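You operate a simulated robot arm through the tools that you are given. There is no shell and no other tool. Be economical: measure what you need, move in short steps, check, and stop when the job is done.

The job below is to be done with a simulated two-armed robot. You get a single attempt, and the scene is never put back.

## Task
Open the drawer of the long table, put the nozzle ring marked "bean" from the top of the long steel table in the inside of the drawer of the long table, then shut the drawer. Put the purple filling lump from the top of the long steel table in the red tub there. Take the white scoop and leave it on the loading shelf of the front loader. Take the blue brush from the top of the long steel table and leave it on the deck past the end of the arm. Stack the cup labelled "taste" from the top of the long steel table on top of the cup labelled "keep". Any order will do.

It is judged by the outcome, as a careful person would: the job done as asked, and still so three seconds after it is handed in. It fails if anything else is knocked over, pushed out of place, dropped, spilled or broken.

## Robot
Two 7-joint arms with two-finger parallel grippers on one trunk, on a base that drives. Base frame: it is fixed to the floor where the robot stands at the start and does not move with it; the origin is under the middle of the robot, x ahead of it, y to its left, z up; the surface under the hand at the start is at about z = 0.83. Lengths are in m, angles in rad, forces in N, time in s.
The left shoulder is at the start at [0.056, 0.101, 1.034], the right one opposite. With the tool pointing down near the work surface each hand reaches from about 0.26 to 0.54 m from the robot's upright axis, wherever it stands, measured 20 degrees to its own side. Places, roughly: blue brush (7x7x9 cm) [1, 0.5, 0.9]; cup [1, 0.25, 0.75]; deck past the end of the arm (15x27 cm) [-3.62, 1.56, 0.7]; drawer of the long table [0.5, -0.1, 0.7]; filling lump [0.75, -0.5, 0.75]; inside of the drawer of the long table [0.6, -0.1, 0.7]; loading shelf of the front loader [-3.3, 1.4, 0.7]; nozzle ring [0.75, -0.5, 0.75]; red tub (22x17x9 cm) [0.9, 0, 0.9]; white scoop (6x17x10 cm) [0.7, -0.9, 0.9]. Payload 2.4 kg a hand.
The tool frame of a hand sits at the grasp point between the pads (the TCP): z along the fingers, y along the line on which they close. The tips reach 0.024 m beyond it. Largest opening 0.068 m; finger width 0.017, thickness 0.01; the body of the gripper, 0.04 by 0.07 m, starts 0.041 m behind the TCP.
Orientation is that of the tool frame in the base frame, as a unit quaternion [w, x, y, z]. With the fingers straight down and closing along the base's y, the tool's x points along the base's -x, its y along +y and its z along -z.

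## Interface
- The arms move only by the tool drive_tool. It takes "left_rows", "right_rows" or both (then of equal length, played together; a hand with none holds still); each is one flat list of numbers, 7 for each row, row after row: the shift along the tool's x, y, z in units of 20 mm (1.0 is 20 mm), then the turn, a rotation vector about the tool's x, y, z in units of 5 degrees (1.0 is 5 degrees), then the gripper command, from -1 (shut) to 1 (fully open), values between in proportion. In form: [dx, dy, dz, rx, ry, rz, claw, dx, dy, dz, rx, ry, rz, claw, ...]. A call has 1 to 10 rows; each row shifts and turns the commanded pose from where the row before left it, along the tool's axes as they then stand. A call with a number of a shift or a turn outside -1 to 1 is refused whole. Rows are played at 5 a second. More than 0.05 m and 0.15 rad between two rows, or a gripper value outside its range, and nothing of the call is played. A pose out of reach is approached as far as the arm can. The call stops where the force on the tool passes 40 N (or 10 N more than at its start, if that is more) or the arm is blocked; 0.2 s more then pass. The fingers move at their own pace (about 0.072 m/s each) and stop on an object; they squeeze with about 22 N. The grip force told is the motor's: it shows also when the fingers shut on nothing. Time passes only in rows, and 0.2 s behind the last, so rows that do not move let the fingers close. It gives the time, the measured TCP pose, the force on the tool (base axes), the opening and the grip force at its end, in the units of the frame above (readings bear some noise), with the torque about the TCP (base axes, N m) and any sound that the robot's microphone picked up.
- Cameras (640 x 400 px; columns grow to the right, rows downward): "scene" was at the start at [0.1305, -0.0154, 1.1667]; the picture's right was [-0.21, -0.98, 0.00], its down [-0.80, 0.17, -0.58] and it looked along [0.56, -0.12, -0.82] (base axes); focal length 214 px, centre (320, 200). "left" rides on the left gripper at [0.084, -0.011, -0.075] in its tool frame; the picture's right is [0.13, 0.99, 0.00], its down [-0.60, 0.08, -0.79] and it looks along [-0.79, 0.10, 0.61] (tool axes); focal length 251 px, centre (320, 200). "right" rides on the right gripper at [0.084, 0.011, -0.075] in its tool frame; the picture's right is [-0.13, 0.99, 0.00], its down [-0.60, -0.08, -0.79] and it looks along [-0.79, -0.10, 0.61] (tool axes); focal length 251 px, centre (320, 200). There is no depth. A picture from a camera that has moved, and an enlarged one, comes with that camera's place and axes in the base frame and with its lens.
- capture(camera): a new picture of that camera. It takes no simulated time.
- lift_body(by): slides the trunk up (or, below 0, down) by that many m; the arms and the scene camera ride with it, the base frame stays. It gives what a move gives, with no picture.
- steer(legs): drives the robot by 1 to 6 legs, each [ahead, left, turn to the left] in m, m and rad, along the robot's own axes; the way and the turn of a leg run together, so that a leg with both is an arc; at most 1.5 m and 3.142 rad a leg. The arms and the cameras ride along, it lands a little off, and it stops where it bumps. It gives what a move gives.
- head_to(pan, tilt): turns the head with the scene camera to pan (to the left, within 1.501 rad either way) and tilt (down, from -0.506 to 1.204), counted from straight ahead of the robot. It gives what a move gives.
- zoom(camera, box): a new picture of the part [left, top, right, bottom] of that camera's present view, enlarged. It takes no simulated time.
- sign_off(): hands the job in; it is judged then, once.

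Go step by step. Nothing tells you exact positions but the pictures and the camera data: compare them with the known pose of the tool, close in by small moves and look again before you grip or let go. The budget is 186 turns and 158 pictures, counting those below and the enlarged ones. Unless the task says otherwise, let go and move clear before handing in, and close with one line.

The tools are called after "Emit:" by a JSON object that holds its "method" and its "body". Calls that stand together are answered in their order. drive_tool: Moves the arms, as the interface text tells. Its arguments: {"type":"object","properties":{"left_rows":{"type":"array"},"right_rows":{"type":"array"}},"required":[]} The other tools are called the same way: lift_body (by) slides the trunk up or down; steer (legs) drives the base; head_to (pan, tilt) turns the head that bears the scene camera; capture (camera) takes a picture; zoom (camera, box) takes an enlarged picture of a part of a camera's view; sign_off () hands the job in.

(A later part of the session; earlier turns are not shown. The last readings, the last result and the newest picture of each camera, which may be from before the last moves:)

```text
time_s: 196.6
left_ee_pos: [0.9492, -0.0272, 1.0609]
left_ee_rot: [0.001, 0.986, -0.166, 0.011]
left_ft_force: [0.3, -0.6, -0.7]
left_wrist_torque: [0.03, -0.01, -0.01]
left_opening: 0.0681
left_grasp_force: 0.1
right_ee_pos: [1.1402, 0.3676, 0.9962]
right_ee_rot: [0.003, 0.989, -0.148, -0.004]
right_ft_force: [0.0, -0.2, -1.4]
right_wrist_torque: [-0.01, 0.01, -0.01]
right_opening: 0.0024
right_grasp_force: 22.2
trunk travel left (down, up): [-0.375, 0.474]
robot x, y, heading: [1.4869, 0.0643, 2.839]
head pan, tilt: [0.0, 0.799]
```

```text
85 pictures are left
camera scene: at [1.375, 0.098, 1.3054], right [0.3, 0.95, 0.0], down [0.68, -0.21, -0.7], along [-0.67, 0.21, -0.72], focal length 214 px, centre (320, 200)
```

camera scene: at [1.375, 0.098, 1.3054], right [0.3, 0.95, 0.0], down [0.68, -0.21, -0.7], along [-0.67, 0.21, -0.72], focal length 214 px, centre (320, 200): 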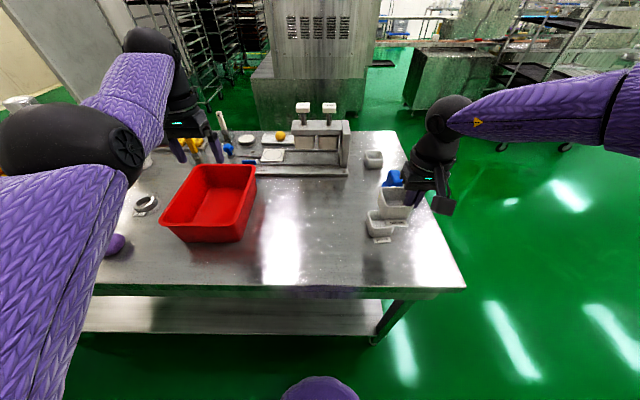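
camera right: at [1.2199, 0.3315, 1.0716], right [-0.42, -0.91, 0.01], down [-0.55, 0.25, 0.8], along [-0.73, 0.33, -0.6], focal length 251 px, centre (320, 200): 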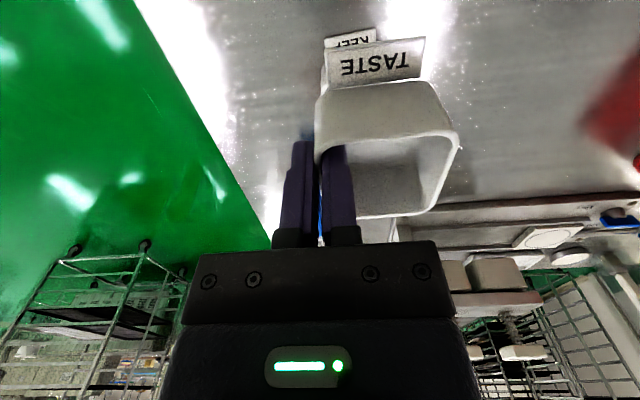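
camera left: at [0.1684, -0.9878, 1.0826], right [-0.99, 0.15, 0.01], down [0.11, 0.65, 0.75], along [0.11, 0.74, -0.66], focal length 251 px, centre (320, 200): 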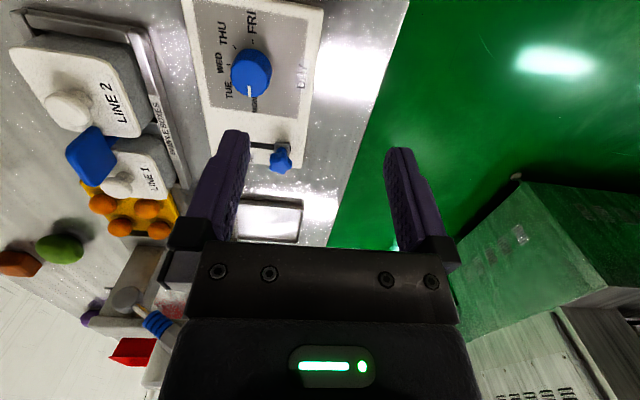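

Emit:
{"method": "zoom", "body": {"camera": "scene", "box": [350, 165, 446, 245]}}

```text
5.00 times, centred on (398, 205) of scene
camera zoom: at [1.375, 0.098, 1.3054], right [0.3, 0.95, 0.0], down [0.68, -0.21, -0.7], along [-0.67, 0.21, -0.72], focal length 1072 px, centre (-70, 175)
```

zoom: 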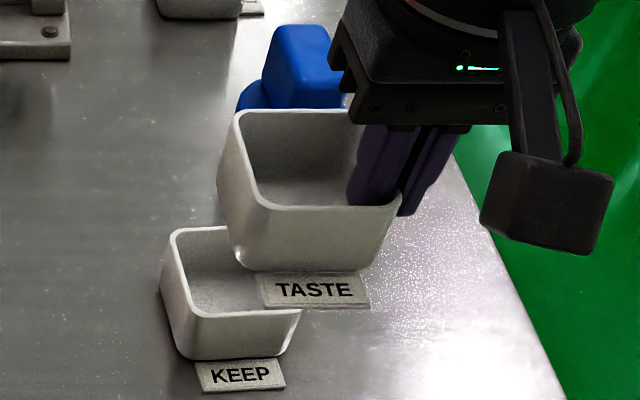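

KEEP at (1.0845,0.356); TASTE needs to move forward 3.8 cm. Driving ahead.

Emit:
{"method": "steer", "body": {"legs": [[0.038, 0, 0]]}}

Emit:
{"method": "zoom", "body": {"camera": "scene", "box": [350, 165, 446, 245]}}

```text
time_s: 197.4
left_ee_pos: [0.9123, -0.014, 1.0619]
left_ee_rot: [0.001, 0.986, -0.166, 0.011]
left_ft_force: [-0.6, 0.2, 0.0]
left_wrist_torque: [-0.01, -0.05, 0.0]
left_opening: 0.068
left_grasp_force: 0.1
right_ee_pos: [1.1041, 0.3805, 0.9952]
right_ee_rot: [0.001, 0.989, -0.148, -0.004]
right_ft_force: [-0.8, 1.1, -0.2]
right_wrist_torque: [0.04, -0.01, 0.03]
right_opening: 0.0023
right_grasp_force: 21.5
trunk travel left (down, up): [-0.375, 0.474]
robot x, y, heading: [1.4489, 0.0748, 2.84]
head pan, tilt: [0.0, 0.799]
```

```text
5.00 times, centred on (398, 205) of scene
camera zoom: at [1.3377, 0.109, 1.3054], right [0.3, 0.95, 0.0], down [0.69, -0.21, -0.7], along [-0.67, 0.21, -0.72], focal length 1072 px, centre (-70, 175)
```

zoom: 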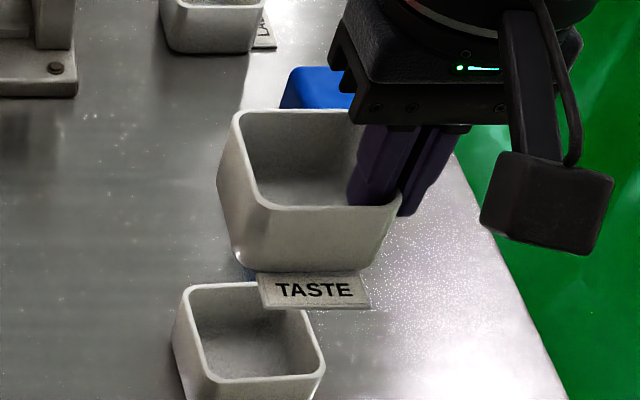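

Aligned within a few mm. Lowering the trunk 6 cm, then fine steps.

Emit:
{"method": "lift_body", "body": {"by": -0.06}}

Emit:
{"method": "zoom", "body": {"camera": "scene", "box": [350, 165, 446, 245]}}

```text
time_s: 198.4
left_ee_pos: [0.9092, -0.015, 0.9941]
left_ee_rot: [0.002, 0.986, -0.166, 0.02]
left_ft_force: [-0.6, 0.0, 0.8]
left_wrist_torque: [0.01, -0.02, 0.01]
left_opening: 0.0679
left_grasp_force: 0.2
right_ee_pos: [1.1051, 0.3785, 0.9366]
right_ee_rot: [0.002, 0.989, -0.148, -0.004]
right_ft_force: [0.1, 0.0, -1.2]
right_wrist_torque: [0.04, 0.02, 0.01]
right_opening: 0.0023
right_grasp_force: 21.6
trunk travel left (down, up): [-0.315, 0.534]
robot x, y, heading: [1.4519, 0.0723, 2.835]
head pan, tilt: [0.0, 0.799]
```

```text
5.00 times, centred on (398, 205) of scene
camera zoom: at [1.3287, 0.1118, 1.2449], right [0.3, 0.95, 0.0], down [0.68, -0.21, -0.7], along [-0.67, 0.21, -0.72], focal length 1072 px, centre (-70, 175)
```

zoom: 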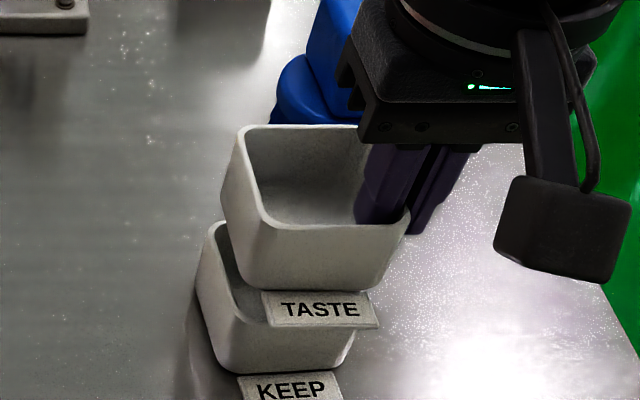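

TASTE is ~5 mm to my right of KEEP; correcting and lowering in small steps.

Emit:
{"method": "drive_tool", "body": {"right_rows": [0, 0.25, 0, 0, 0, 0, -1, 0, 0, 0.4, 0, 0, 0, -1, 0, 0, 0.3, 0, 0, 0, -1, 0, 0, 0.2, 0, 0, 0, -1, 0, 0, 0.2, 0, 0, 0, -1]}}

Emit:
{"method": "zoom", "body": {"camera": "scene", "box": [350, 165, 446, 245]}}

```text
time_s: 199.7
left_ee_pos: [0.9104, -0.0142, 0.996]
left_ee_rot: [0.002, 0.986, -0.166, 0.02]
left_ft_force: [-0.8, -0.1, 0.1]
left_wrist_torque: [0.02, -0.01, -0.04]
left_opening: 0.0681
left_grasp_force: 0.2
right_ee_pos: [1.1034, 0.3728, 0.9166]
right_ee_rot: [0.002, 0.989, -0.149, -0.006]
right_ft_force: [0.6, 3.0, 21.7]
right_wrist_torque: [0.02, 0.08, 0.0]
right_opening: 0.0027
right_grasp_force: 22.2
trunk travel left (down, up): [-0.315, 0.534]
robot x, y, heading: [1.4461, 0.0735, 2.838]
head pan, tilt: [0.0, 0.799]
```

```text
5.00 times, centred on (398, 205) of scene
camera zoom: at [1.3297, 0.1113, 1.2454], right [0.3, 0.95, 0.0], down [0.68, -0.21, -0.7], along [-0.67, 0.21, -0.72], focal length 1072 px, centre (-70, 175)
```

zoom: 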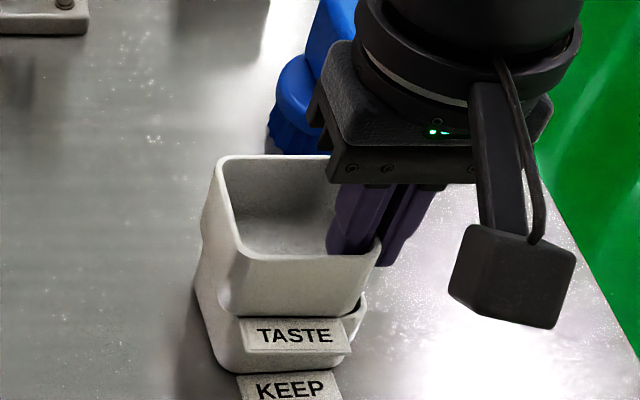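

Contact as predicted. Easing the pressure and opening the fingers.

Emit:
{"method": "drive_tool", "body": {"right_rows": [0, 0, -0.1, 0, 0, 0, -1, 0, 0, 0, 0, 0, 0, 0.2, 0, 0, 0, 0, 0, 0, 0.2, 0, 0, 0, 0, 0, 0, 0.2]}}

Emit:
{"method": "zoom", "body": {"camera": "scene", "box": [350, 165, 446, 245]}}

```text
time_s: 200.7
left_ee_pos: [0.909, -0.0155, 0.9941]
left_ee_rot: [0.002, 0.986, -0.166, 0.02]
left_ft_force: [0.0, 0.9, -0.8]
left_wrist_torque: [0.02, 0.02, 0.01]
left_opening: 0.0679
left_grasp_force: 0.2
right_ee_pos: [1.1029, 0.3735, 0.9155]
right_ee_rot: [0.002, 0.989, -0.149, -0.004]
right_ft_force: [0.0, 0.4, 0.8]
right_wrist_torque: [-0.01, -0.01, -0.01]
right_opening: 0.041
right_grasp_force: 0.0
trunk travel left (down, up): [-0.315, 0.534]
robot x, y, heading: [1.4526, 0.0722, 2.843]
head pan, tilt: [0.0, 0.799]
```

```text
5.00 times, centred on (398, 205) of scene
camera zoom: at [1.3285, 0.1119, 1.2449], right [0.3, 0.95, 0.0], down [0.68, -0.21, -0.7], along [-0.67, 0.21, -0.72], focal length 1072 px, centre (-70, 175)
```

zoom: 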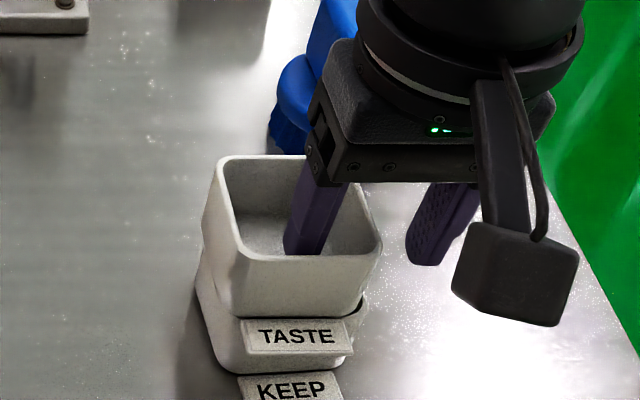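

TASTE rests on KEEP. Rising straight up.

Emit:
{"method": "drive_tool", "body": {"right_rows": [0, 0, -1, 0, 0, 0, 0.2, 0, 0, -1, 0, 0, 0, 0.2, 0, 0, -1, 0, 0, 0, 0.2, 0, 0, -1, 0, 0, 0, 0.2, 0, 0, -1, 0, 0, 0, 1]}}

Emit:
{"method": "lift_body", "body": {"by": 0.1}}

Emit:
{"method": "capture", "body": {"camera": "scene"}}

Emit:
{"method": "zoom", "body": {"camera": "scene", "box": [340, 185, 436, 265]}}

```text
time_s: 201.8
left_ee_pos: [0.9098, -0.0146, 0.995]
left_ee_rot: [0.002, 0.986, -0.166, 0.02]
left_ft_force: [0.3, 0.0, 0.8]
left_wrist_torque: [-0.03, -0.03, 0.02]
left_opening: 0.0679
left_grasp_force: 0.0
right_ee_pos: [1.1036, 0.3735, 1.0154]
right_ee_rot: [0.002, 0.989, -0.148, -0.003]
right_ft_force: [0.8, 0.6, 0.0]
right_wrist_torque: [0.02, 0.01, -0.01]
right_opening: 0.0681
right_grasp_force: 0.1
trunk travel left (down, up): [-0.315, 0.534]
robot x, y, heading: [1.4513, 0.0711, 2.839]
head pan, tilt: [0.0, 0.799]
```

```text
time_s: 203.2
left_ee_pos: [0.9155, -0.0165, 1.1079]
left_ee_rot: [0.0, 0.986, -0.166, 0.003]
left_ft_force: [-0.3, 0.3, 0.1]
left_wrist_torque: [0.0, -0.01, 0.0]
left_opening: 0.0679
left_grasp_force: 0.0
right_ee_pos: [1.1029, 0.3732, 1.117]
right_ee_rot: [0.002, 0.989, -0.148, -0.004]
right_ft_force: [-0.3, -0.3, -0.4]
right_wrist_torque: [-0.03, -0.01, -0.01]
right_opening: 0.068
right_grasp_force: 0.2
trunk travel left (down, up): [-0.415, 0.434]
robot x, y, heading: [1.4479, 0.0755, 2.843]
head pan, tilt: [0.0, 0.799]
```

```text
79 pictures are left
camera scene: at [1.3437, 0.1071, 1.3457], right [0.3, 0.95, 0.0], down [0.68, -0.21, -0.7], along [-0.67, 0.21, -0.72], focal length 214 px, centre (320, 200)
```

scene: 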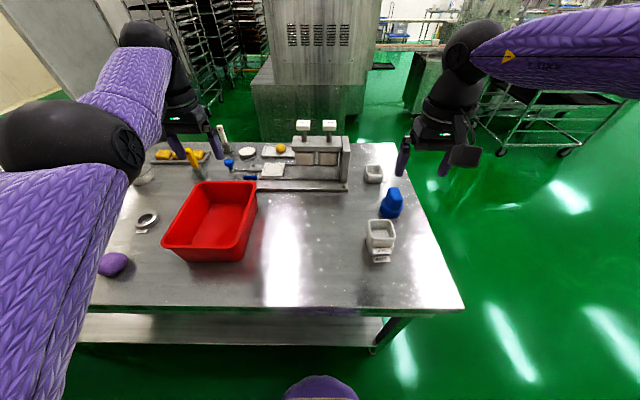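

```text
5.00 times, centred on (388, 225) of scene
camera zoom: at [1.3437, 0.1071, 1.3457], right [0.3, 0.95, 0.0], down [0.68, -0.21, -0.7], along [-0.67, 0.21, -0.72], focal length 1072 px, centre (-20, 75)
```

zoom: 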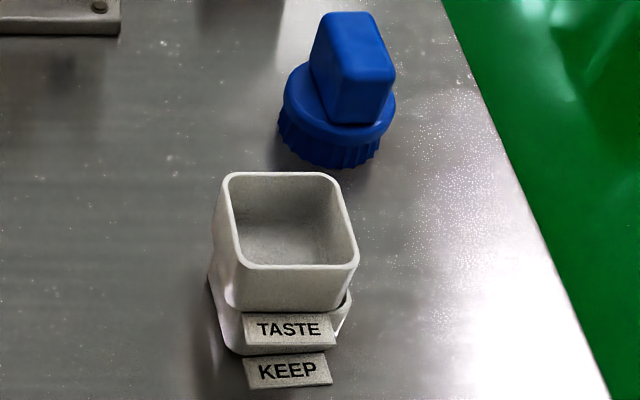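

TASTE is neatly stacked on KEEP. Next the purple lump at (0.942,-0.313): shifting the base so the right hand is above it.

Emit:
{"method": "steer", "body": {"legs": [[-0.05, 0, 0], [0, 0.695, 0]]}}

Emit:
{"method": "capture", "body": {"camera": "right"}}

Emit:
{"method": "capture", "body": {"camera": "scene"}}

```text
time_s: 207.5
left_ee_pos: [0.7553, -0.694, 1.1078]
left_ee_rot: [0.0, 0.986, -0.166, 0.004]
left_ft_force: [0.7, -0.1, 1.0]
left_wrist_torque: [-0.01, -0.02, 0.01]
left_opening: 0.0679
left_grasp_force: 0.1
right_ee_pos: [0.9441, -0.3044, 1.1171]
right_ee_rot: [0.002, 0.989, -0.149, -0.003]
right_ft_force: [-0.1, 0.5, -0.9]
right_wrist_torque: [0.02, 0.04, -0.04]
right_opening: 0.068
right_grasp_force: 0.1
trunk travel left (down, up): [-0.415, 0.434]
robot x, y, heading: [1.288, -0.6023, 2.834]
head pan, tilt: [0.0, 0.799]
```

```text
77 pictures are left
camera right: at [1.0232, -0.3407, 1.1917], right [-0.42, -0.91, 0.0], down [-0.55, 0.26, 0.8], along [-0.73, 0.33, -0.6], focal length 251 px, centre (320, 200)
```

right: 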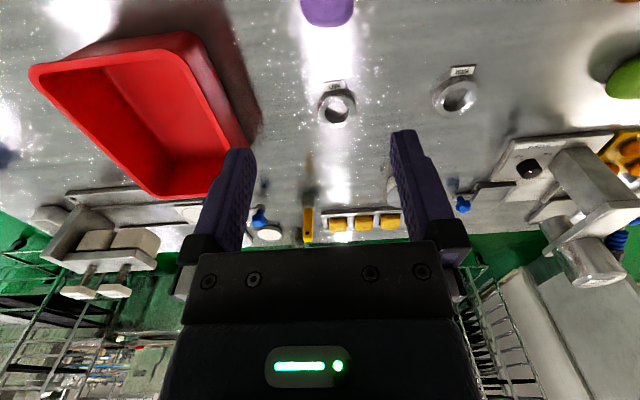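

```text
76 pictures are left
camera scene: at [1.1841, -0.5718, 1.3457], right [0.3, 0.95, 0.0], down [0.68, -0.21, -0.7], along [-0.67, 0.21, -0.72], focal length 214 px, centre (320, 200)
```

scene: 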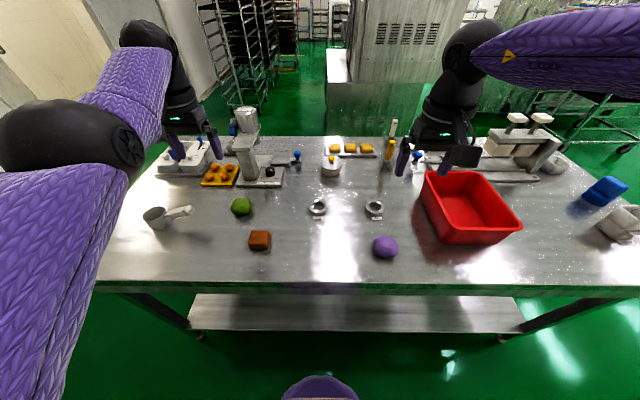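

The hand is nearly above the lump. Lowering the trunk 10 cm and then the arm.

Emit:
{"method": "lift_body", "body": {"by": -0.1}}

Emit:
{"method": "drive_tool", "body": {"right_rows": [0, 0.47, 0.9, 0, 0, 0, 1, 0, 0, 0.9, 0, 0, 0, 1, 0, 0, 0.9, 0, 0, 0, 1, 0, 0, 0.9, 0, 0, 0, 1]}}

Emit:
{"method": "capture", "body": {"camera": "right"}}

```text
time_s: 208.8
left_ee_pos: [0.7501, -0.6931, 0.995]
left_ee_rot: [0.001, 0.986, -0.166, 0.021]
left_ft_force: [-0.5, 1.5, 0.2]
left_wrist_torque: [0.0, -0.01, 0.0]
left_opening: 0.0682
left_grasp_force: 0.1
right_ee_pos: [0.9448, -0.3047, 1.0155]
right_ee_rot: [0.002, 0.989, -0.15, -0.003]
right_ft_force: [-0.1, 0.4, 1.0]
right_wrist_torque: [-0.02, -0.03, -0.01]
right_opening: 0.0678
right_grasp_force: 0.1
trunk travel left (down, up): [-0.315, 0.534]
robot x, y, heading: [1.2894, -0.6067, 2.839]
head pan, tilt: [0.0, 0.799]
```

```text
time_s: 209.8
left_ee_pos: [0.7498, -0.694, 0.9933]
left_ee_rot: [0.002, 0.986, -0.167, 0.022]
left_ft_force: [-0.3, -0.5, -0.4]
left_wrist_torque: [0.01, 0.01, 0.0]
left_opening: 0.068
left_grasp_force: 0.1
right_ee_pos: [0.9402, -0.3144, 0.945]
right_ee_rot: [0.001, 0.989, -0.15, -0.004]
right_ft_force: [-0.1, -0.5, -0.1]
right_wrist_torque: [-0.01, 0.04, 0.0]
right_opening: 0.0679
right_grasp_force: 0.0
trunk travel left (down, up): [-0.315, 0.534]
robot x, y, heading: [1.2877, -0.6028, 2.84]
head pan, tilt: [0.0, 0.799]
```

```text
75 pictures are left
camera right: at [1.0194, -0.3499, 1.019], right [-0.42, -0.91, 0.01], down [-0.55, 0.26, 0.8], along [-0.73, 0.33, -0.6], focal length 251 px, centre (320, 200)
```

right: 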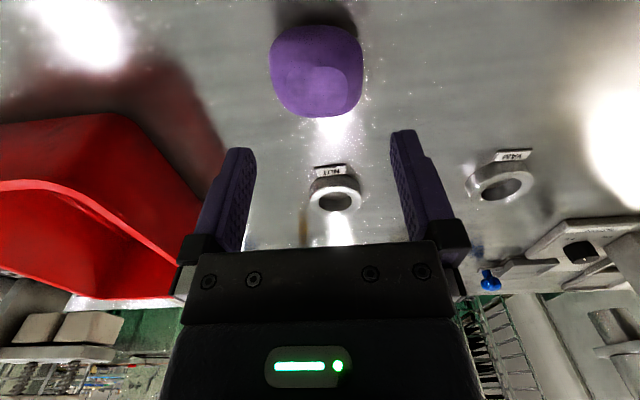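

Emit:
{"method": "drive_tool", "body": {"right_rows": [0.1, -0.1, 0.9, 0, 0, 0, 1, 0, 0, 0.9, 0, 0, 0, 1, 0, 0, 0.6, 0, 0, 0, 1]}}

Emit:
{"method": "capture", "body": {"camera": "right"}}

```text
time_s: 210.7
left_ee_pos: [0.7502, -0.6918, 0.9941]
left_ee_rot: [0.002, 0.986, -0.165, 0.022]
left_ft_force: [1.1, 1.1, -0.1]
left_wrist_torque: [0.0, 0.02, 0.0]
left_opening: 0.0679
left_grasp_force: 0.1
right_ee_pos: [0.9441, -0.3132, 0.8964]
right_ee_rot: [0.002, 0.989, -0.15, -0.003]
right_ft_force: [0.7, -0.2, -0.5]
right_wrist_torque: [-0.01, -0.03, 0.01]
right_opening: 0.068
right_grasp_force: 0.0
trunk travel left (down, up): [-0.315, 0.534]
robot x, y, heading: [1.2905, -0.6033, 2.838]
head pan, tilt: [0.0, 0.799]
```

```text
74 pictures are left
camera right: at [1.0221, -0.3487, 0.9714], right [-0.42, -0.91, 0.01], down [-0.55, 0.26, 0.8], along [-0.73, 0.33, -0.6], focal length 251 px, centre (320, 200)
```

right: 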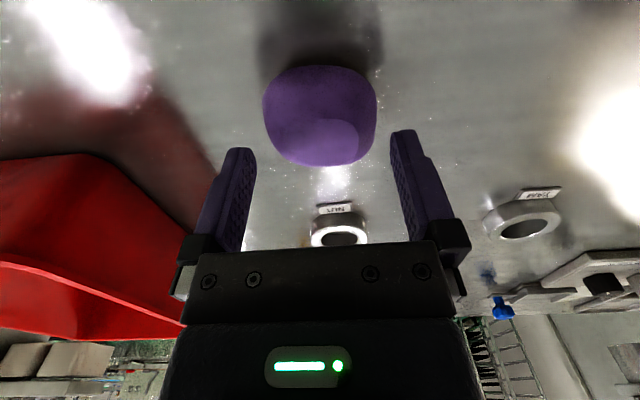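

Emit:
{"method": "drive_tool", "body": {"right_rows": [0.2, 0, 0.6, 0, 0, 0, 1, 0, 0, 0.6, 0, 0, 0, 1, 0, 0, 0.5, 0, 0, 0, 1, 0, 0, 0, 0, 0, 0, 1]}}

Emit:
{"method": "capture", "body": {"camera": "right"}}

```text
time_s: 211.7
left_ee_pos: [0.7503, -0.6931, 0.9939]
left_ee_rot: [0.002, 0.986, -0.167, 0.021]
left_ft_force: [-0.2, 0.1, 0.1]
left_wrist_torque: [0.01, -0.01, 0.0]
left_opening: 0.0678
left_grasp_force: 0.0
right_ee_pos: [0.9477, -0.3124, 0.8626]
right_ee_rot: [0.002, 0.989, -0.15, -0.004]
right_ft_force: [0.3, -0.3, 0.0]
right_wrist_torque: [0.02, -0.01, 0.0]
right_opening: 0.0679
right_grasp_force: 0.0
trunk travel left (down, up): [-0.315, 0.534]
robot x, y, heading: [1.2925, -0.6061, 2.838]
head pan, tilt: [0.0, 0.799]
```

```text
73 pictures are left
camera right: at [1.0269, -0.3493, 0.9377], right [-0.42, -0.91, 0.01], down [-0.55, 0.26, 0.8], along [-0.73, 0.33, -0.6], focal length 251 px, centre (320, 200)
```

right: 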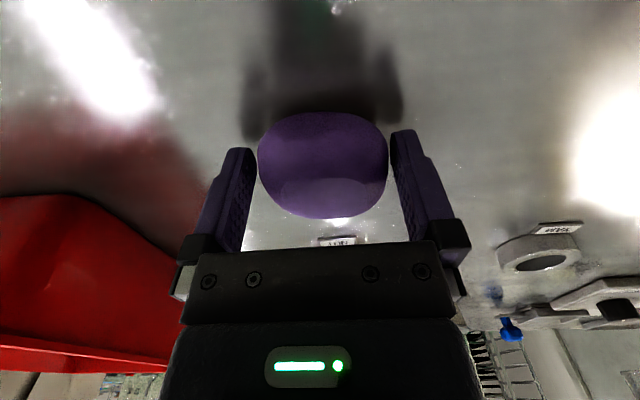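

The lump is between the fingers. Gripping and lifting.

Emit:
{"method": "drive_tool", "body": {"right_rows": [0, 0, 0, 0, 0, 0, -1, 0, 0, 0, 0, 0, 0, -1, 0, 0, 0, 0, 0, 0, -1, 0, 0, -1, 0, 0, 0, -1, 0, 0, -1, 0, 0, 0, -1, 0, 0, -1, 0, 0, 0, -1, 0, 0, -1, 0, 0, 0, -1, 0, 0, -1, 0, 0, 0, -1]}}

Emit:
{"method": "lift_body", "body": {"by": 0.1}}

Emit:
{"method": "capture", "body": {"camera": "right"}}

```text
time_s: 213.4
left_ee_pos: [0.7509, -0.6922, 0.9945]
left_ee_rot: [0.003, 0.986, -0.167, 0.02]
left_ft_force: [-0.8, 0.2, -0.9]
left_wrist_torque: [0.01, -0.02, 0.0]
left_opening: 0.0682
left_grasp_force: 0.1
right_ee_pos: [0.9476, -0.3145, 0.9628]
right_ee_rot: [0.002, 0.989, -0.149, -0.004]
right_ft_force: [-0.4, -0.9, -0.3]
right_wrist_torque: [-0.02, -0.05, -0.01]
right_opening: 0.0607
right_grasp_force: 22.0
trunk travel left (down, up): [-0.315, 0.534]
robot x, y, heading: [1.2848, -0.6026, 2.84]
head pan, tilt: [0.0, 0.799]
```

```text
time_s: 214.8
left_ee_pos: [0.7569, -0.6938, 1.1104]
left_ee_rot: [0.0, 0.986, -0.167, 0.002]
left_ft_force: [-1.2, -0.2, -0.4]
left_wrist_torque: [0.01, -0.01, 0.03]
left_opening: 0.0679
left_grasp_force: 0.0
right_ee_pos: [0.948, -0.3134, 1.061]
right_ee_rot: [0.002, 0.989, -0.149, -0.004]
right_ft_force: [0.0, -0.2, -0.2]
right_wrist_torque: [0.01, 0.03, 0.0]
right_opening: 0.0606
right_grasp_force: 22.1
trunk travel left (down, up): [-0.415, 0.434]
robot x, y, heading: [1.2891, -0.6041, 2.839]
head pan, tilt: [0.0, 0.799]
```

```text
72 pictures are left
camera right: at [1.0261, -0.3493, 1.1374], right [-0.42, -0.91, 0.01], down [-0.55, 0.26, 0.8], along [-0.73, 0.33, -0.6], focal length 251 px, centre (320, 200)
```

right: 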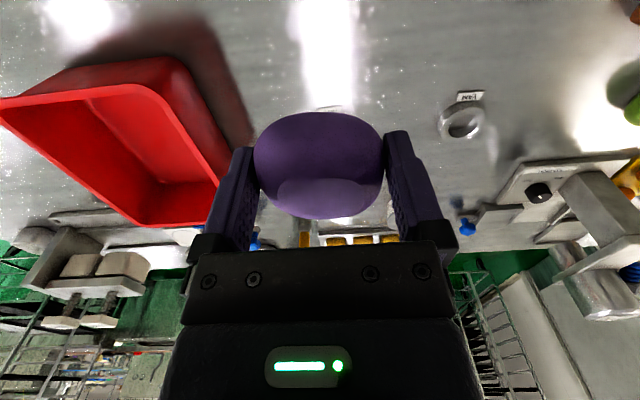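

Lump held. Driving over to the red tub.

Emit:
{"method": "steer", "body": {"legs": [[0, -0.24, 0], [0.05, 0, 0]]}}

Emit:
{"method": "drive_tool", "body": {"right_rows": [-0.7, 0, 0, 0, 0, 0, -1, -0.7, 0, 0, 0, 0, 0, -1]}}

Emit:
{"method": "capture", "body": {"camera": "scene"}}

Emit:
{"method": "capture", "body": {"camera": "right"}}

```text
time_s: 217.1
left_ee_pos: [0.7786, -0.4512, 1.1112]
left_ee_rot: [0.0, 0.986, -0.167, 0.004]
left_ft_force: [-0.5, -0.1, 0.7]
left_wrist_torque: [0.01, 0.0, -0.02]
left_opening: 0.068
left_grasp_force: 0.1
right_ee_pos: [0.9697, -0.07, 1.0616]
right_ee_rot: [0.001, 0.989, -0.15, -0.004]
right_ft_force: [-0.8, -1.0, -1.3]
right_wrist_torque: [0.0, 0.0, -0.02]
right_opening: 0.0606
right_grasp_force: 22.6
trunk travel left (down, up): [-0.415, 0.434]
robot x, y, heading: [1.3124, -0.3636, 2.836]
head pan, tilt: [0.0, 0.799]
```

```text
time_s: 217.7
left_ee_pos: [0.7804, -0.4518, 1.1123]
left_ee_rot: [-0.001, 0.986, -0.167, 0.002]
left_ft_force: [-0.5, -0.5, -1.0]
left_wrist_torque: [0.02, -0.03, 0.01]
left_opening: 0.0681
left_grasp_force: 0.0
right_ee_pos: [0.95, -0.0627, 1.0637]
right_ee_rot: [0.003, 0.989, -0.148, -0.005]
right_ft_force: [0.0, 0.0, -1.7]
right_wrist_torque: [0.01, -0.01, -0.01]
right_opening: 0.0604
right_grasp_force: 22.0
right hand out of reach, approached as far as the arm can: row 2
trunk travel left (down, up): [-0.415, 0.434]
robot x, y, heading: [1.3117, -0.3595, 2.838]
head pan, tilt: [0.0, 0.799]
```

```text
71 pictures are left
camera scene: at [1.2081, -0.329, 1.3457], right [0.3, 0.95, 0.0], down [0.68, -0.21, -0.7], along [-0.67, 0.21, -0.72], focal length 214 px, centre (320, 200)
```

scene: 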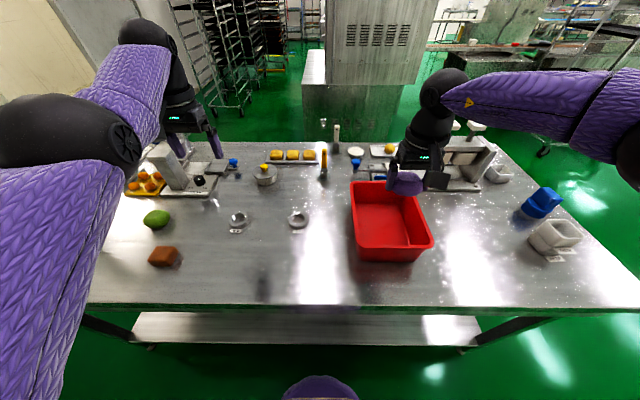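

```text
70 pictures are left
camera right: at [1.0279, -0.0976, 1.1387], right [-0.42, -0.91, 0.01], down [-0.55, 0.26, 0.8], along [-0.73, 0.33, -0.6], focal length 251 px, centre (320, 200)
```

right: 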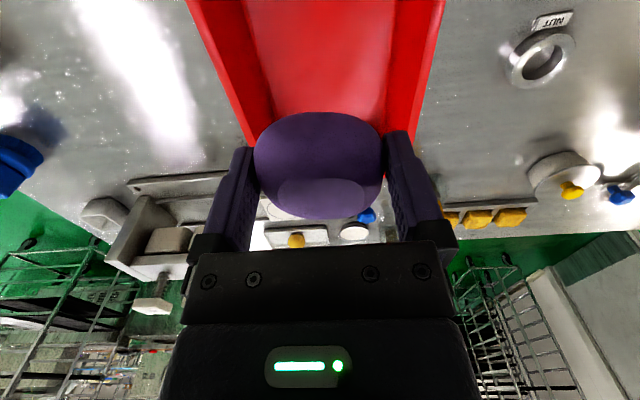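

Lump is over the tub interior. Lowering.

Emit:
{"method": "lift_body", "body": {"by": -0.1}}

Emit:
{"method": "drive_tool", "body": {"right_rows": [0, 0, 0.9, 0, 0, 0, -1, 0, 0, 0.9, 0, 0, 0, -1, 0, 0, 0.9, 0, 0, 0, -1, 0, 0, 0.9, 0, 0, 0, -1]}}

Emit:
{"method": "capture", "body": {"camera": "right"}}

Emit:
{"method": "capture", "body": {"camera": "scene"}}

```text
time_s: 219.0
left_ee_pos: [0.7735, -0.4498, 0.9959]
left_ee_rot: [0.001, 0.986, -0.166, 0.02]
left_ft_force: [-0.9, 0.3, -0.3]
left_wrist_torque: [0.0, 0.0, -0.01]
left_opening: 0.0682
left_grasp_force: 0.1
right_ee_pos: [0.9496, -0.0629, 0.964]
right_ee_rot: [0.001, 0.989, -0.15, -0.004]
right_ft_force: [-0.4, 0.1, -0.8]
right_wrist_torque: [-0.01, 0.03, 0.01]
right_opening: 0.0604
right_grasp_force: 21.6
trunk travel left (down, up): [-0.315, 0.534]
robot x, y, heading: [1.3188, -0.3612, 2.84]
head pan, tilt: [0.0, 0.799]
```

```text
time_s: 220.0
left_ee_pos: [0.7741, -0.4502, 0.9949]
left_ee_rot: [0.002, 0.986, -0.166, 0.021]
left_ft_force: [-0.2, -1.2, -0.2]
left_wrist_torque: [-0.01, -0.02, 0.0]
left_opening: 0.0679
left_grasp_force: 0.0
right_ee_pos: [0.9537, -0.0608, 0.8925]
right_ee_rot: [0.002, 0.989, -0.149, -0.004]
right_ft_force: [0.7, -0.3, -1.0]
right_wrist_torque: [-0.01, -0.02, 0.0]
right_opening: 0.0602
right_grasp_force: 21.4
right hand out of reach, approached as far as the arm can: row 4
trunk travel left (down, up): [-0.315, 0.534]
robot x, y, heading: [1.3102, -0.3632, 2.84]
head pan, tilt: [0.0, 0.799]
```

```text
69 pictures are left
camera right: at [1.0322, -0.0971, 0.9678], right [-0.42, -0.91, 0.01], down [-0.55, 0.26, 0.8], along [-0.73, 0.33, -0.6], focal length 251 px, centre (320, 200)
```

right: 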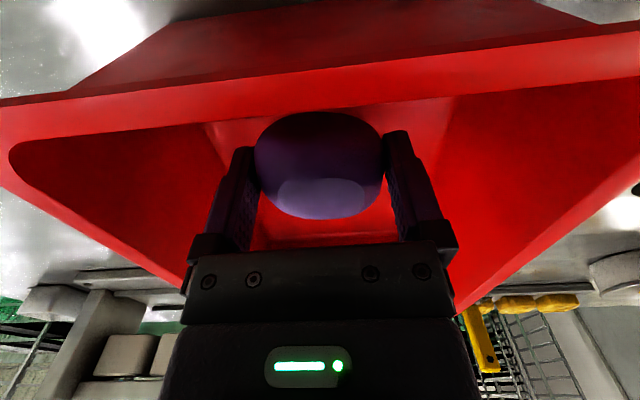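

```text
68 pictures are left
camera scene: at [1.1926, -0.3241, 1.2449], right [0.3, 0.95, 0.0], down [0.68, -0.21, -0.7], along [-0.67, 0.21, -0.72], focal length 214 px, centre (320, 200)
```

scene: 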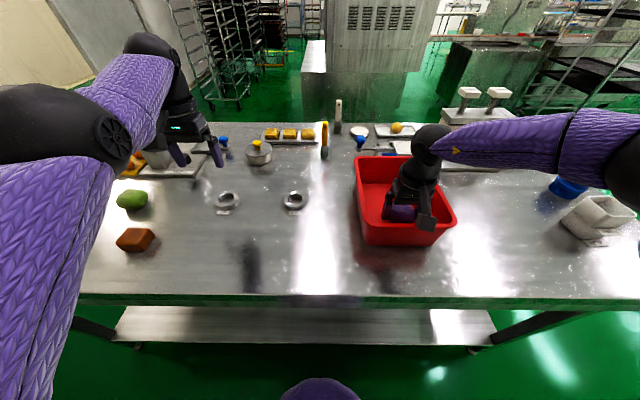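

The lump is well inside the tub. One last small lowering, then release and rise.

Emit:
{"method": "drive_tool", "body": {"right_rows": [0, 0, 0.4, 0, 0, 0, -1, 0, 0, 0, 0, 0, 0, 1, 0, 0, 0, 0, 0, 0, 1, 0, 0, -0.6, 0, 0, 0, 1, 0, 0, -1, 0, 0, 0, 1, 0, 0, -1, 0, 0, 0, 1, 0, 0, -1, 0, 0, 0, 1]}}

Emit:
{"method": "lift_body", "body": {"by": 0.12}}

Emit:
{"method": "capture", "body": {"camera": "right"}}

```text
time_s: 221.6
left_ee_pos: [0.7728, -0.4505, 0.9949]
left_ee_rot: [0.001, 0.986, -0.166, 0.021]
left_ft_force: [-1.4, -0.2, 0.1]
left_wrist_torque: [-0.01, 0.03, -0.03]
left_opening: 0.0679
left_grasp_force: 0.0
right_ee_pos: [0.9582, -0.0604, 0.9596]
right_ee_rot: [0.002, 0.989, -0.149, -0.003]
right_ft_force: [0.4, 0.1, 0.5]
right_wrist_torque: [-0.01, -0.02, 0.01]
right_opening: 0.0681
right_grasp_force: 0.1
right hand out of reach, approached as far as the arm can: row 1
trunk travel left (down, up): [-0.315, 0.534]
robot x, y, heading: [1.3157, -0.3623, 2.836]
head pan, tilt: [0.0, 0.799]
```

```text
time_s: 223.1
left_ee_pos: [0.7792, -0.4525, 1.1361]
left_ee_rot: [-0.001, 0.986, -0.167, -0.003]
left_ft_force: [-0.1, -0.5, 0.2]
left_wrist_torque: [0.02, -0.02, -0.02]
left_opening: 0.0682
left_grasp_force: 0.0
right_ee_pos: [0.9573, -0.061, 1.0797]
right_ee_rot: [0.001, 0.989, -0.15, -0.004]
right_ft_force: [0.4, 0.2, -0.5]
right_wrist_torque: [-0.02, -0.03, 0.04]
right_opening: 0.068
right_grasp_force: 0.0
trunk travel left (down, up): [-0.435, 0.414]
robot x, y, heading: [1.3127, -0.3598, 2.835]
head pan, tilt: [0.0, 0.799]
```

```text
67 pictures are left
camera right: at [1.0356, -0.0964, 1.1539], right [-0.42, -0.91, 0.0], down [-0.55, 0.26, 0.8], along [-0.73, 0.33, -0.6], focal length 251 px, centre (320, 200)
```

right: 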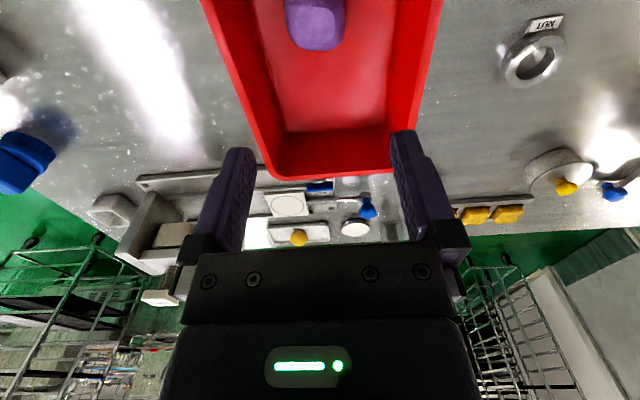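

Lump is in the tub. Now the scoop near the right end: strafing left along the back edge.

Emit:
{"method": "steer", "body": {"legs": [[-0.02, 0, 0], [0, 0.78, 0]]}}

Emit:
{"method": "drive_tool", "body": {"right_rows": [0, 0, 0, 0, 0, 1, 1, 0, 0, 0, 0, 0, 1, 1, 0, 0, 0, 0, 0, 1, 1, 0, 0, 0, 0, 0, 1, 1, 0, 0, 0, 0, 0, 1, 1, 0, 0, 0, 0, 0, 1, 1, 0, 0, 0, 0, 0, 1, 1, 0, 0, 0, 0, 0, 1, 1, 0, 0, 0, 0, 0, 1, 1]}}

Emit:
{"method": "capture", "body": {"camera": "right"}}

Emit:
{"method": "capture", "body": {"camera": "scene"}}

```text
time_s: 227.7
left_ee_pos: [0.5664, -1.205, 1.1372]
left_ee_rot: [-0.002, 0.986, -0.167, -0.003]
left_ft_force: [0.3, -0.3, -0.7]
left_wrist_torque: [-0.02, 0.0, -0.02]
left_opening: 0.0681
left_grasp_force: 0.0
right_ee_pos: [0.7427, -0.8142, 1.0789]
right_ee_rot: [0.002, 0.989, -0.149, -0.004]
right_ft_force: [-1.0, -0.5, 0.6]
right_wrist_torque: [0.01, -0.01, 0.0]
right_opening: 0.0678
right_grasp_force: 0.0
trunk travel left (down, up): [-0.435, 0.414]
robot x, y, heading: [1.1003, -1.1161, 2.84]
head pan, tilt: [0.0, 0.799]
```

```text
time_s: 229.7
left_ee_pos: [0.5651, -1.2056, 1.1377]
left_ee_rot: [-0.001, 0.986, -0.167, -0.003]
left_ft_force: [0.8, 0.2, 0.6]
left_wrist_torque: [0.0, 0.0, -0.03]
left_opening: 0.068
left_grasp_force: 0.0
right_ee_pos: [0.7429, -0.8131, 1.0787]
right_ee_rot: [0.003, 0.856, -0.517, -0.003]
right_ft_force: [-0.8, -0.3, 0.0]
right_wrist_torque: [-0.01, -0.01, -0.02]
right_opening: 0.0681
right_grasp_force: 0.0
trunk travel left (down, up): [-0.435, 0.414]
robot x, y, heading: [1.0978, -1.1136, 2.835]
head pan, tilt: [0.0, 0.799]
```

```text
66 pictures are left
camera right: at [0.7734, -0.8937, 1.1544], right [-0.94, -0.35, 0.01], down [-0.2, 0.57, 0.79], along [-0.28, 0.74, -0.61], focal length 251 px, centre (320, 200)
```

right: 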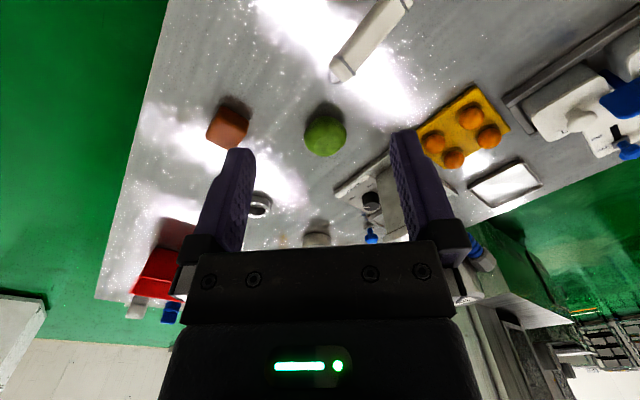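

```text
65 pictures are left
camera scene: at [0.9955, -1.0829, 1.3659], right [0.3, 0.95, 0.0], down [0.68, -0.21, -0.7], along [-0.67, 0.21, -0.72], focal length 214 px, centre (320, 200)
```

scene: 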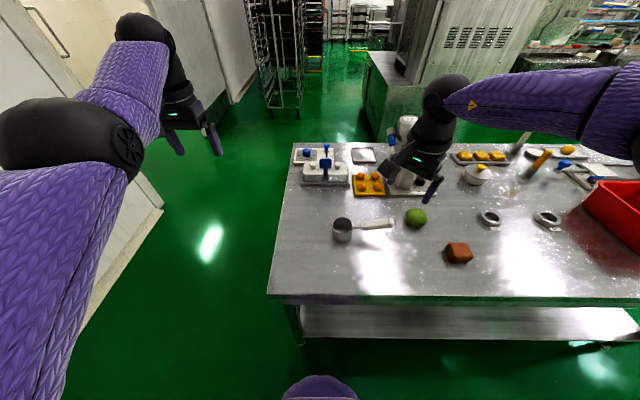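

Zooming on the scoop to get the handle pose.

Emit:
{"method": "zoom", "body": {"camera": "scene", "box": [320, 195, 416, 255]}}

```text
6.67 times, centred on (368, 225) of scene
camera zoom: at [0.9955, -1.0829, 1.3659], right [0.3, 0.95, 0.0], down [0.68, -0.21, -0.7], along [-0.67, 0.21, -0.72], focal length 1430 px, centre (0, 33)
```

zoom: 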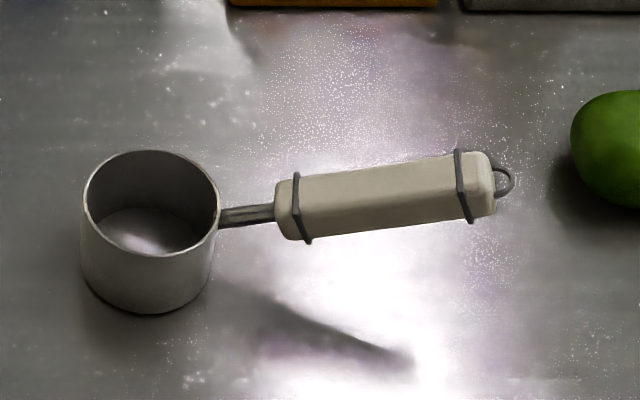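

The handle's middle is at about (0.704,-0.831,0.907), rising to the left, heading ~61°. Rotating the hand so the fingers close across it.

Emit:
{"method": "drive_tool", "body": {"right_rows": [0, 0, 0, 0, 0, 1, 1, 0, 0, 0, 0, 0, 1, 1, 0, 0, 0, 0, 0, 1, 1, 0, 0, 0, 0, 0, 1, 1, 0, 0, 0, 0, 0, 1, 1, 0, 0, 0, 0, 0, 1, 1, 0, 0, 0, 0, 0, 1, 1, 0, 0, 0, 0, 0, 1, 1, 0, 0, 0, 0, 0, 1, 1, 0, 0, 0, 0, 0, 1, 1]}}

Emit:
{"method": "drive_tool", "body": {"right_rows": [0, 0, 0, 0, 0, 0.7, 1, 0, 0, 0, 0, 0, 0.7, 1, 0, 0, 1, 0, 0, 0, 1, 0, 0, 1, 0, 0, 0, 1]}}

Emit:
{"method": "capture", "body": {"camera": "right"}}

```text
time_s: 231.9
left_ee_pos: [0.5652, -1.2047, 1.1358]
left_ee_rot: [-0.002, 0.986, -0.167, -0.003]
left_ft_force: [0.2, 0.2, -0.1]
left_wrist_torque: [-0.01, 0.06, 0.04]
left_opening: 0.0679
left_grasp_force: 0.1
right_ee_pos: [0.7423, -0.8127, 1.0775]
right_ee_rot: [-0.004, -0.557, 0.83, 0.001]
right_ft_force: [0.4, 0.4, -0.3]
right_wrist_torque: [0.0, -0.01, 0.0]
right_opening: 0.0677
right_grasp_force: 0.0
trunk travel left (down, up): [-0.435, 0.414]
robot x, y, heading: [1.0964, -1.1139, 2.837]
head pan, tilt: [0.0, 0.799]
```

```text
time_s: 232.9
left_ee_pos: [0.5665, -1.2055, 1.1358]
left_ee_rot: [-0.002, 0.986, -0.167, -0.003]
left_ft_force: [-1.1, 0.2, -0.2]
left_wrist_torque: [-0.01, 0.02, -0.02]
left_opening: 0.0681
left_grasp_force: 0.0
right_ee_pos: [0.7469, -0.8129, 1.0406]
right_ee_rot: [-0.005, -0.505, 0.863, 0.001]
right_ft_force: [0.3, -0.4, 0.3]
right_wrist_torque: [0.01, 0.01, -0.02]
right_opening: 0.0681
right_grasp_force: 0.0
right hand out of reach, approached as far as the arm can: row 4
trunk travel left (down, up): [-0.435, 0.414]
robot x, y, heading: [1.1019, -1.1128, 2.838]
head pan, tilt: [0.0, 0.799]
```

```text
63 pictures are left
camera right: at [0.6985, -0.8809, 1.1168], right [-0.8, 0.6, 0.01], down [0.37, 0.49, 0.79], along [0.47, 0.63, -0.62], focal length 251 px, centre (320, 200)
```

right: 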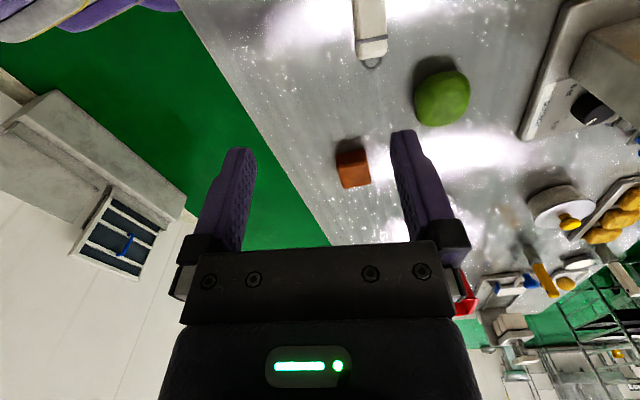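

Alignment looks good. Shifting the base slightly and lowering the trunk 6 cm.

Emit:
{"method": "steer", "body": {"legs": [[0.025, 0.03, 0]]}}

Emit:
{"method": "lift_body", "body": {"by": -0.06}}

Emit:
{"method": "capture", "body": {"camera": "right"}}

```text
time_s: 233.8
left_ee_pos: [0.5313, -1.2273, 1.1369]
left_ee_rot: [-0.001, 0.986, -0.167, -0.002]
left_ft_force: [-0.5, 0.2, 0.2]
left_wrist_torque: [0.0, -0.03, 0.0]
left_opening: 0.068
left_grasp_force: 0.0
right_ee_pos: [0.7135, -0.8343, 1.0402]
right_ee_rot: [-0.004, -0.506, 0.863, 0.001]
right_ft_force: [-0.5, -0.4, 0.3]
right_wrist_torque: [0.02, -0.03, -0.01]
right_opening: 0.0679
right_grasp_force: 0.1
trunk travel left (down, up): [-0.435, 0.414]
robot x, y, heading: [1.0633, -1.1335, 2.839]
head pan, tilt: [0.0, 0.799]
```

```text
time_s: 234.6
left_ee_pos: [0.5302, -1.2262, 1.0845]
left_ee_rot: [-0.001, 0.986, -0.167, -0.009]
left_ft_force: [-11.8, 2.6, -11.3]
left_wrist_torque: [-0.07, 0.33, 0.21]
left_opening: 0.068
left_grasp_force: 0.1
right_ee_pos: [0.715, -0.8343, 0.988]
right_ee_rot: [-0.003, -0.505, 0.863, 0.0]
right_ft_force: [0.8, 0.3, -0.6]
right_wrist_torque: [0.04, 0.02, 0.01]
right_opening: 0.0679
right_grasp_force: 0.1
trunk travel left (down, up): [-0.384, 0.465]
robot x, y, heading: [1.0652, -1.1367, 2.838]
head pan, tilt: [0.0, 0.799]
stopped: the force on the tool passed its limit at 66 N (the readings are from after the stop); the commanded pose is now the measured one
```

```text
62 pictures are left
camera right: at [0.6654, -0.9021, 1.0638], right [-0.8, 0.6, 0.0], down [0.37, 0.49, 0.79], along [0.47, 0.63, -0.61], focal length 251 px, centre (320, 200)
```

right: 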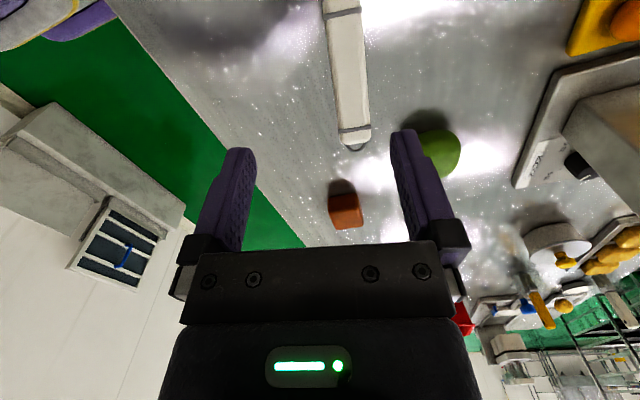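

Left arm touched itself again; I move it outward/down over free space, and shift the right hand 1.8 cm to straddle the handle.

Emit:
{"method": "drive_tool", "body": {"left_rows": [-0.5, 0.3, 1, 0, 0, 0, 1, -0.5, 0.3, 1, 0, 0, 0, 1, -0.5, 0.3, 1, 0, 0, 0, 1, -0.5, 0.3, 0, 0, 0, 0, 1], "right_rows": [0, 0.45, 0, 0, 0, 0, 1, 0, 0.45, 0, 0, 0, 0, 1, 0, 0, 0.6, 0, 0, 0, 1, 0, 0, 0.6, 0, 0, 0, 1]}}

Emit:
{"method": "capture", "body": {"camera": "right"}}

```text
time_s: 235.6
left_ee_pos: [0.52, -1.2416, 1.0242]
left_ee_rot: [-0.001, 0.986, -0.168, -0.006]
left_ft_force: [0.5, 0.4, -0.1]
left_wrist_torque: [0.03, -0.01, 0.02]
left_opening: 0.068
left_grasp_force: 0.1
left hand out of reach, approached as far as the arm can: row 1, 2, 3, 4
right_ee_pos: [0.7126, -0.8238, 0.9699]
right_ee_rot: [-0.004, -0.505, 0.863, 0.001]
right_ft_force: [0.0, 0.6, -0.1]
right_wrist_torque: [0.03, 0.02, 0.01]
right_opening: 0.0681
right_grasp_force: 0.0
right hand out of reach, approached as far as the arm can: row 2, 3, 4
trunk travel left (down, up): [-0.384, 0.465]
robot x, y, heading: [1.0687, -1.1357, 2.838]
head pan, tilt: [0.0, 0.799]
```

```text
61 pictures are left
camera right: at [0.6646, -0.8918, 1.0462], right [-0.8, 0.6, 0.0], down [0.37, 0.49, 0.79], along [0.47, 0.63, -0.61], focal length 251 px, centre (320, 200)
```

right: 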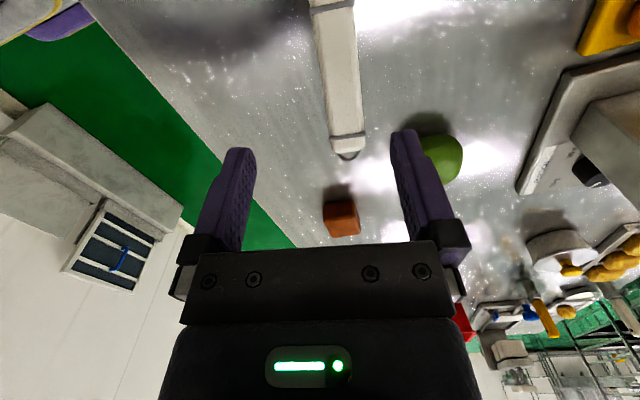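

Emit:
{"method": "lift_body", "body": {"by": -0.03}}

Emit:
{"method": "drive_tool", "body": {"right_rows": [0.2, 0.5, 0, 0, 0, 0, 1, 0, 0, 0, 0, 0, 0, 1]}}

Emit:
{"method": "capture", "body": {"camera": "right"}}

```text
time_s: 236.3
left_ee_pos: [0.5187, -1.2416, 0.9932]
left_ee_rot: [0.0, 0.986, -0.167, -0.007]
left_ft_force: [-0.5, 0.2, -0.2]
left_wrist_torque: [-0.03, -0.01, 0.01]
left_opening: 0.0681
left_grasp_force: 0.0
right_ee_pos: [0.7144, -0.8221, 0.9403]
right_ee_rot: [-0.003, -0.506, 0.863, 0.0]
right_ft_force: [0.3, 1.1, 0.4]
right_wrist_torque: [-0.03, 0.01, 0.01]
right_opening: 0.068
right_grasp_force: 0.1
trunk travel left (down, up): [-0.354, 0.495]
robot x, y, heading: [1.0661, -1.1404, 2.836]
head pan, tilt: [0.0, 0.799]
```

```text
time_s: 236.9
left_ee_pos: [0.5177, -1.2421, 0.9926]
left_ee_rot: [0.0, 0.986, -0.167, -0.007]
left_ft_force: [-0.7, 0.1, 0.1]
left_wrist_torque: [-0.01, 0.02, -0.01]
left_opening: 0.068
left_grasp_force: 0.1
right_ee_pos: [0.7069, -0.8205, 0.9417]
right_ee_rot: [-0.005, -0.505, 0.863, 0.001]
right_ft_force: [1.4, -0.3, -0.5]
right_wrist_torque: [0.01, 0.01, -0.01]
right_opening: 0.0679
right_grasp_force: 0.1
right hand out of reach, approached as far as the arm can: row 1
trunk travel left (down, up): [-0.354, 0.495]
robot x, y, heading: [1.068, -1.1364, 2.835]
head pan, tilt: [0.0, 0.799]
```

```text
60 pictures are left
camera right: at [0.6583, -0.8897, 1.018], right [-0.8, 0.6, 0.0], down [0.37, 0.49, 0.79], along [0.47, 0.63, -0.61], focal length 251 px, centre (320, 200)
```

right: 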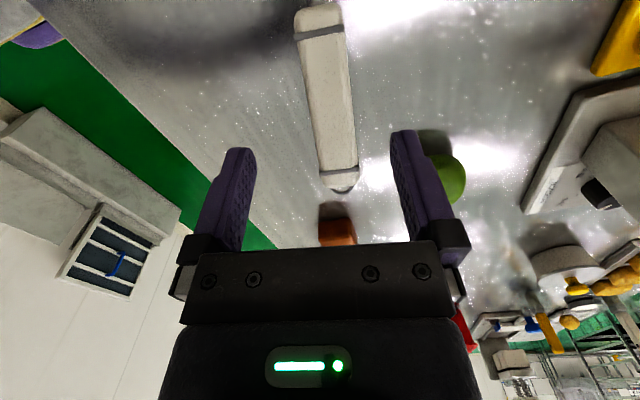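

The handle lies between the fingers. Descending to grip it.

Emit:
{"method": "drive_tool", "body": {"right_rows": [0.5, 0.2, 0.4, 0, 0, 0, 1, 0, 0, 0.6, 0, 0, 0, 1, 0, 0, 0.6, 0, 0, 0, 1, 0, 0, 0, 0, 0, 0, 1]}}

Emit:
{"method": "capture", "body": {"camera": "right"}}

```text
time_s: 237.9
left_ee_pos: [0.5194, -1.2421, 0.9929]
left_ee_rot: [0.0, 0.986, -0.167, -0.007]
left_ft_force: [0.2, 0.5, 0.2]
left_wrist_torque: [-0.01, 0.0, -0.04]
left_opening: 0.068
left_grasp_force: 0.0
right_ee_pos: [0.7187, -0.8269, 0.919]
right_ee_rot: [-0.005, -0.505, 0.863, 0.0]
right_ft_force: [-0.5, 0.1, 0.0]
right_wrist_torque: [0.0, 0.01, -0.03]
right_opening: 0.0681
right_grasp_force: 0.1
right hand out of reach, approached as far as the arm can: row 1, 2, 3
trunk travel left (down, up): [-0.354, 0.495]
robot x, y, heading: [1.0678, -1.1356, 2.839]
head pan, tilt: [0.0, 0.799]
```

```text
59 pictures are left
camera right: at [0.6698, -0.8939, 0.9949], right [-0.8, 0.6, 0.0], down [0.37, 0.49, 0.79], along [0.47, 0.63, -0.61], focal length 251 px, centre (320, 200)
```

right: 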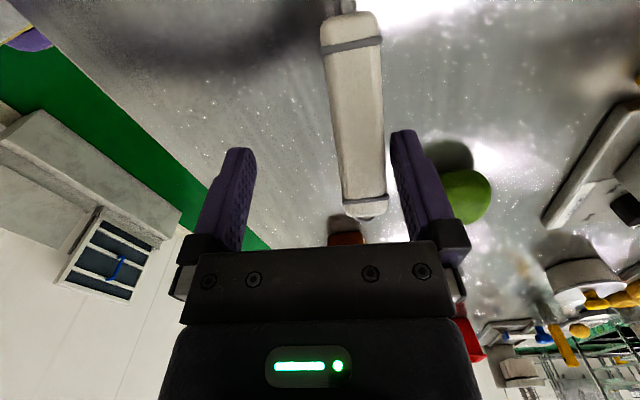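

Emit:
{"method": "steer", "body": {"legs": [[0.013, 0.004, 0]]}}

Emit:
{"method": "capture", "body": {"camera": "right"}}

```text
time_s: 238.7
left_ee_pos: [0.5048, -1.2424, 0.9929]
left_ee_rot: [0.0, 0.986, -0.168, -0.008]
left_ft_force: [0.6, 0.9, -0.9]
left_wrist_torque: [-0.01, 0.01, 0.01]
left_opening: 0.0679
left_grasp_force: 0.1
right_ee_pos: [0.7051, -0.826, 0.9182]
right_ee_rot: [-0.004, -0.505, 0.863, 0.0]
right_ft_force: [0.7, 0.5, -0.3]
right_wrist_torque: [-0.01, -0.04, 0.0]
right_opening: 0.0679
right_grasp_force: 0.0
trunk travel left (down, up): [-0.354, 0.495]
robot x, y, heading: [1.0488, -1.1369, 2.845]
head pan, tilt: [0.0, 0.799]
```

```text
58 pictures are left
camera right: at [0.6556, -0.8938, 0.9948], right [-0.8, 0.6, 0.0], down [0.37, 0.49, 0.79], along [0.47, 0.63, -0.61], focal length 251 px, centre (320, 200)
```

right: 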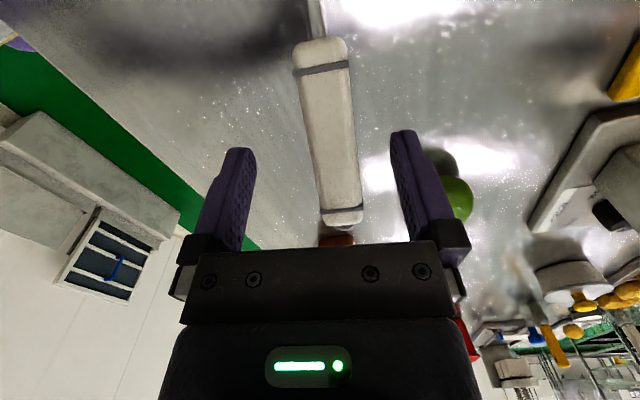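

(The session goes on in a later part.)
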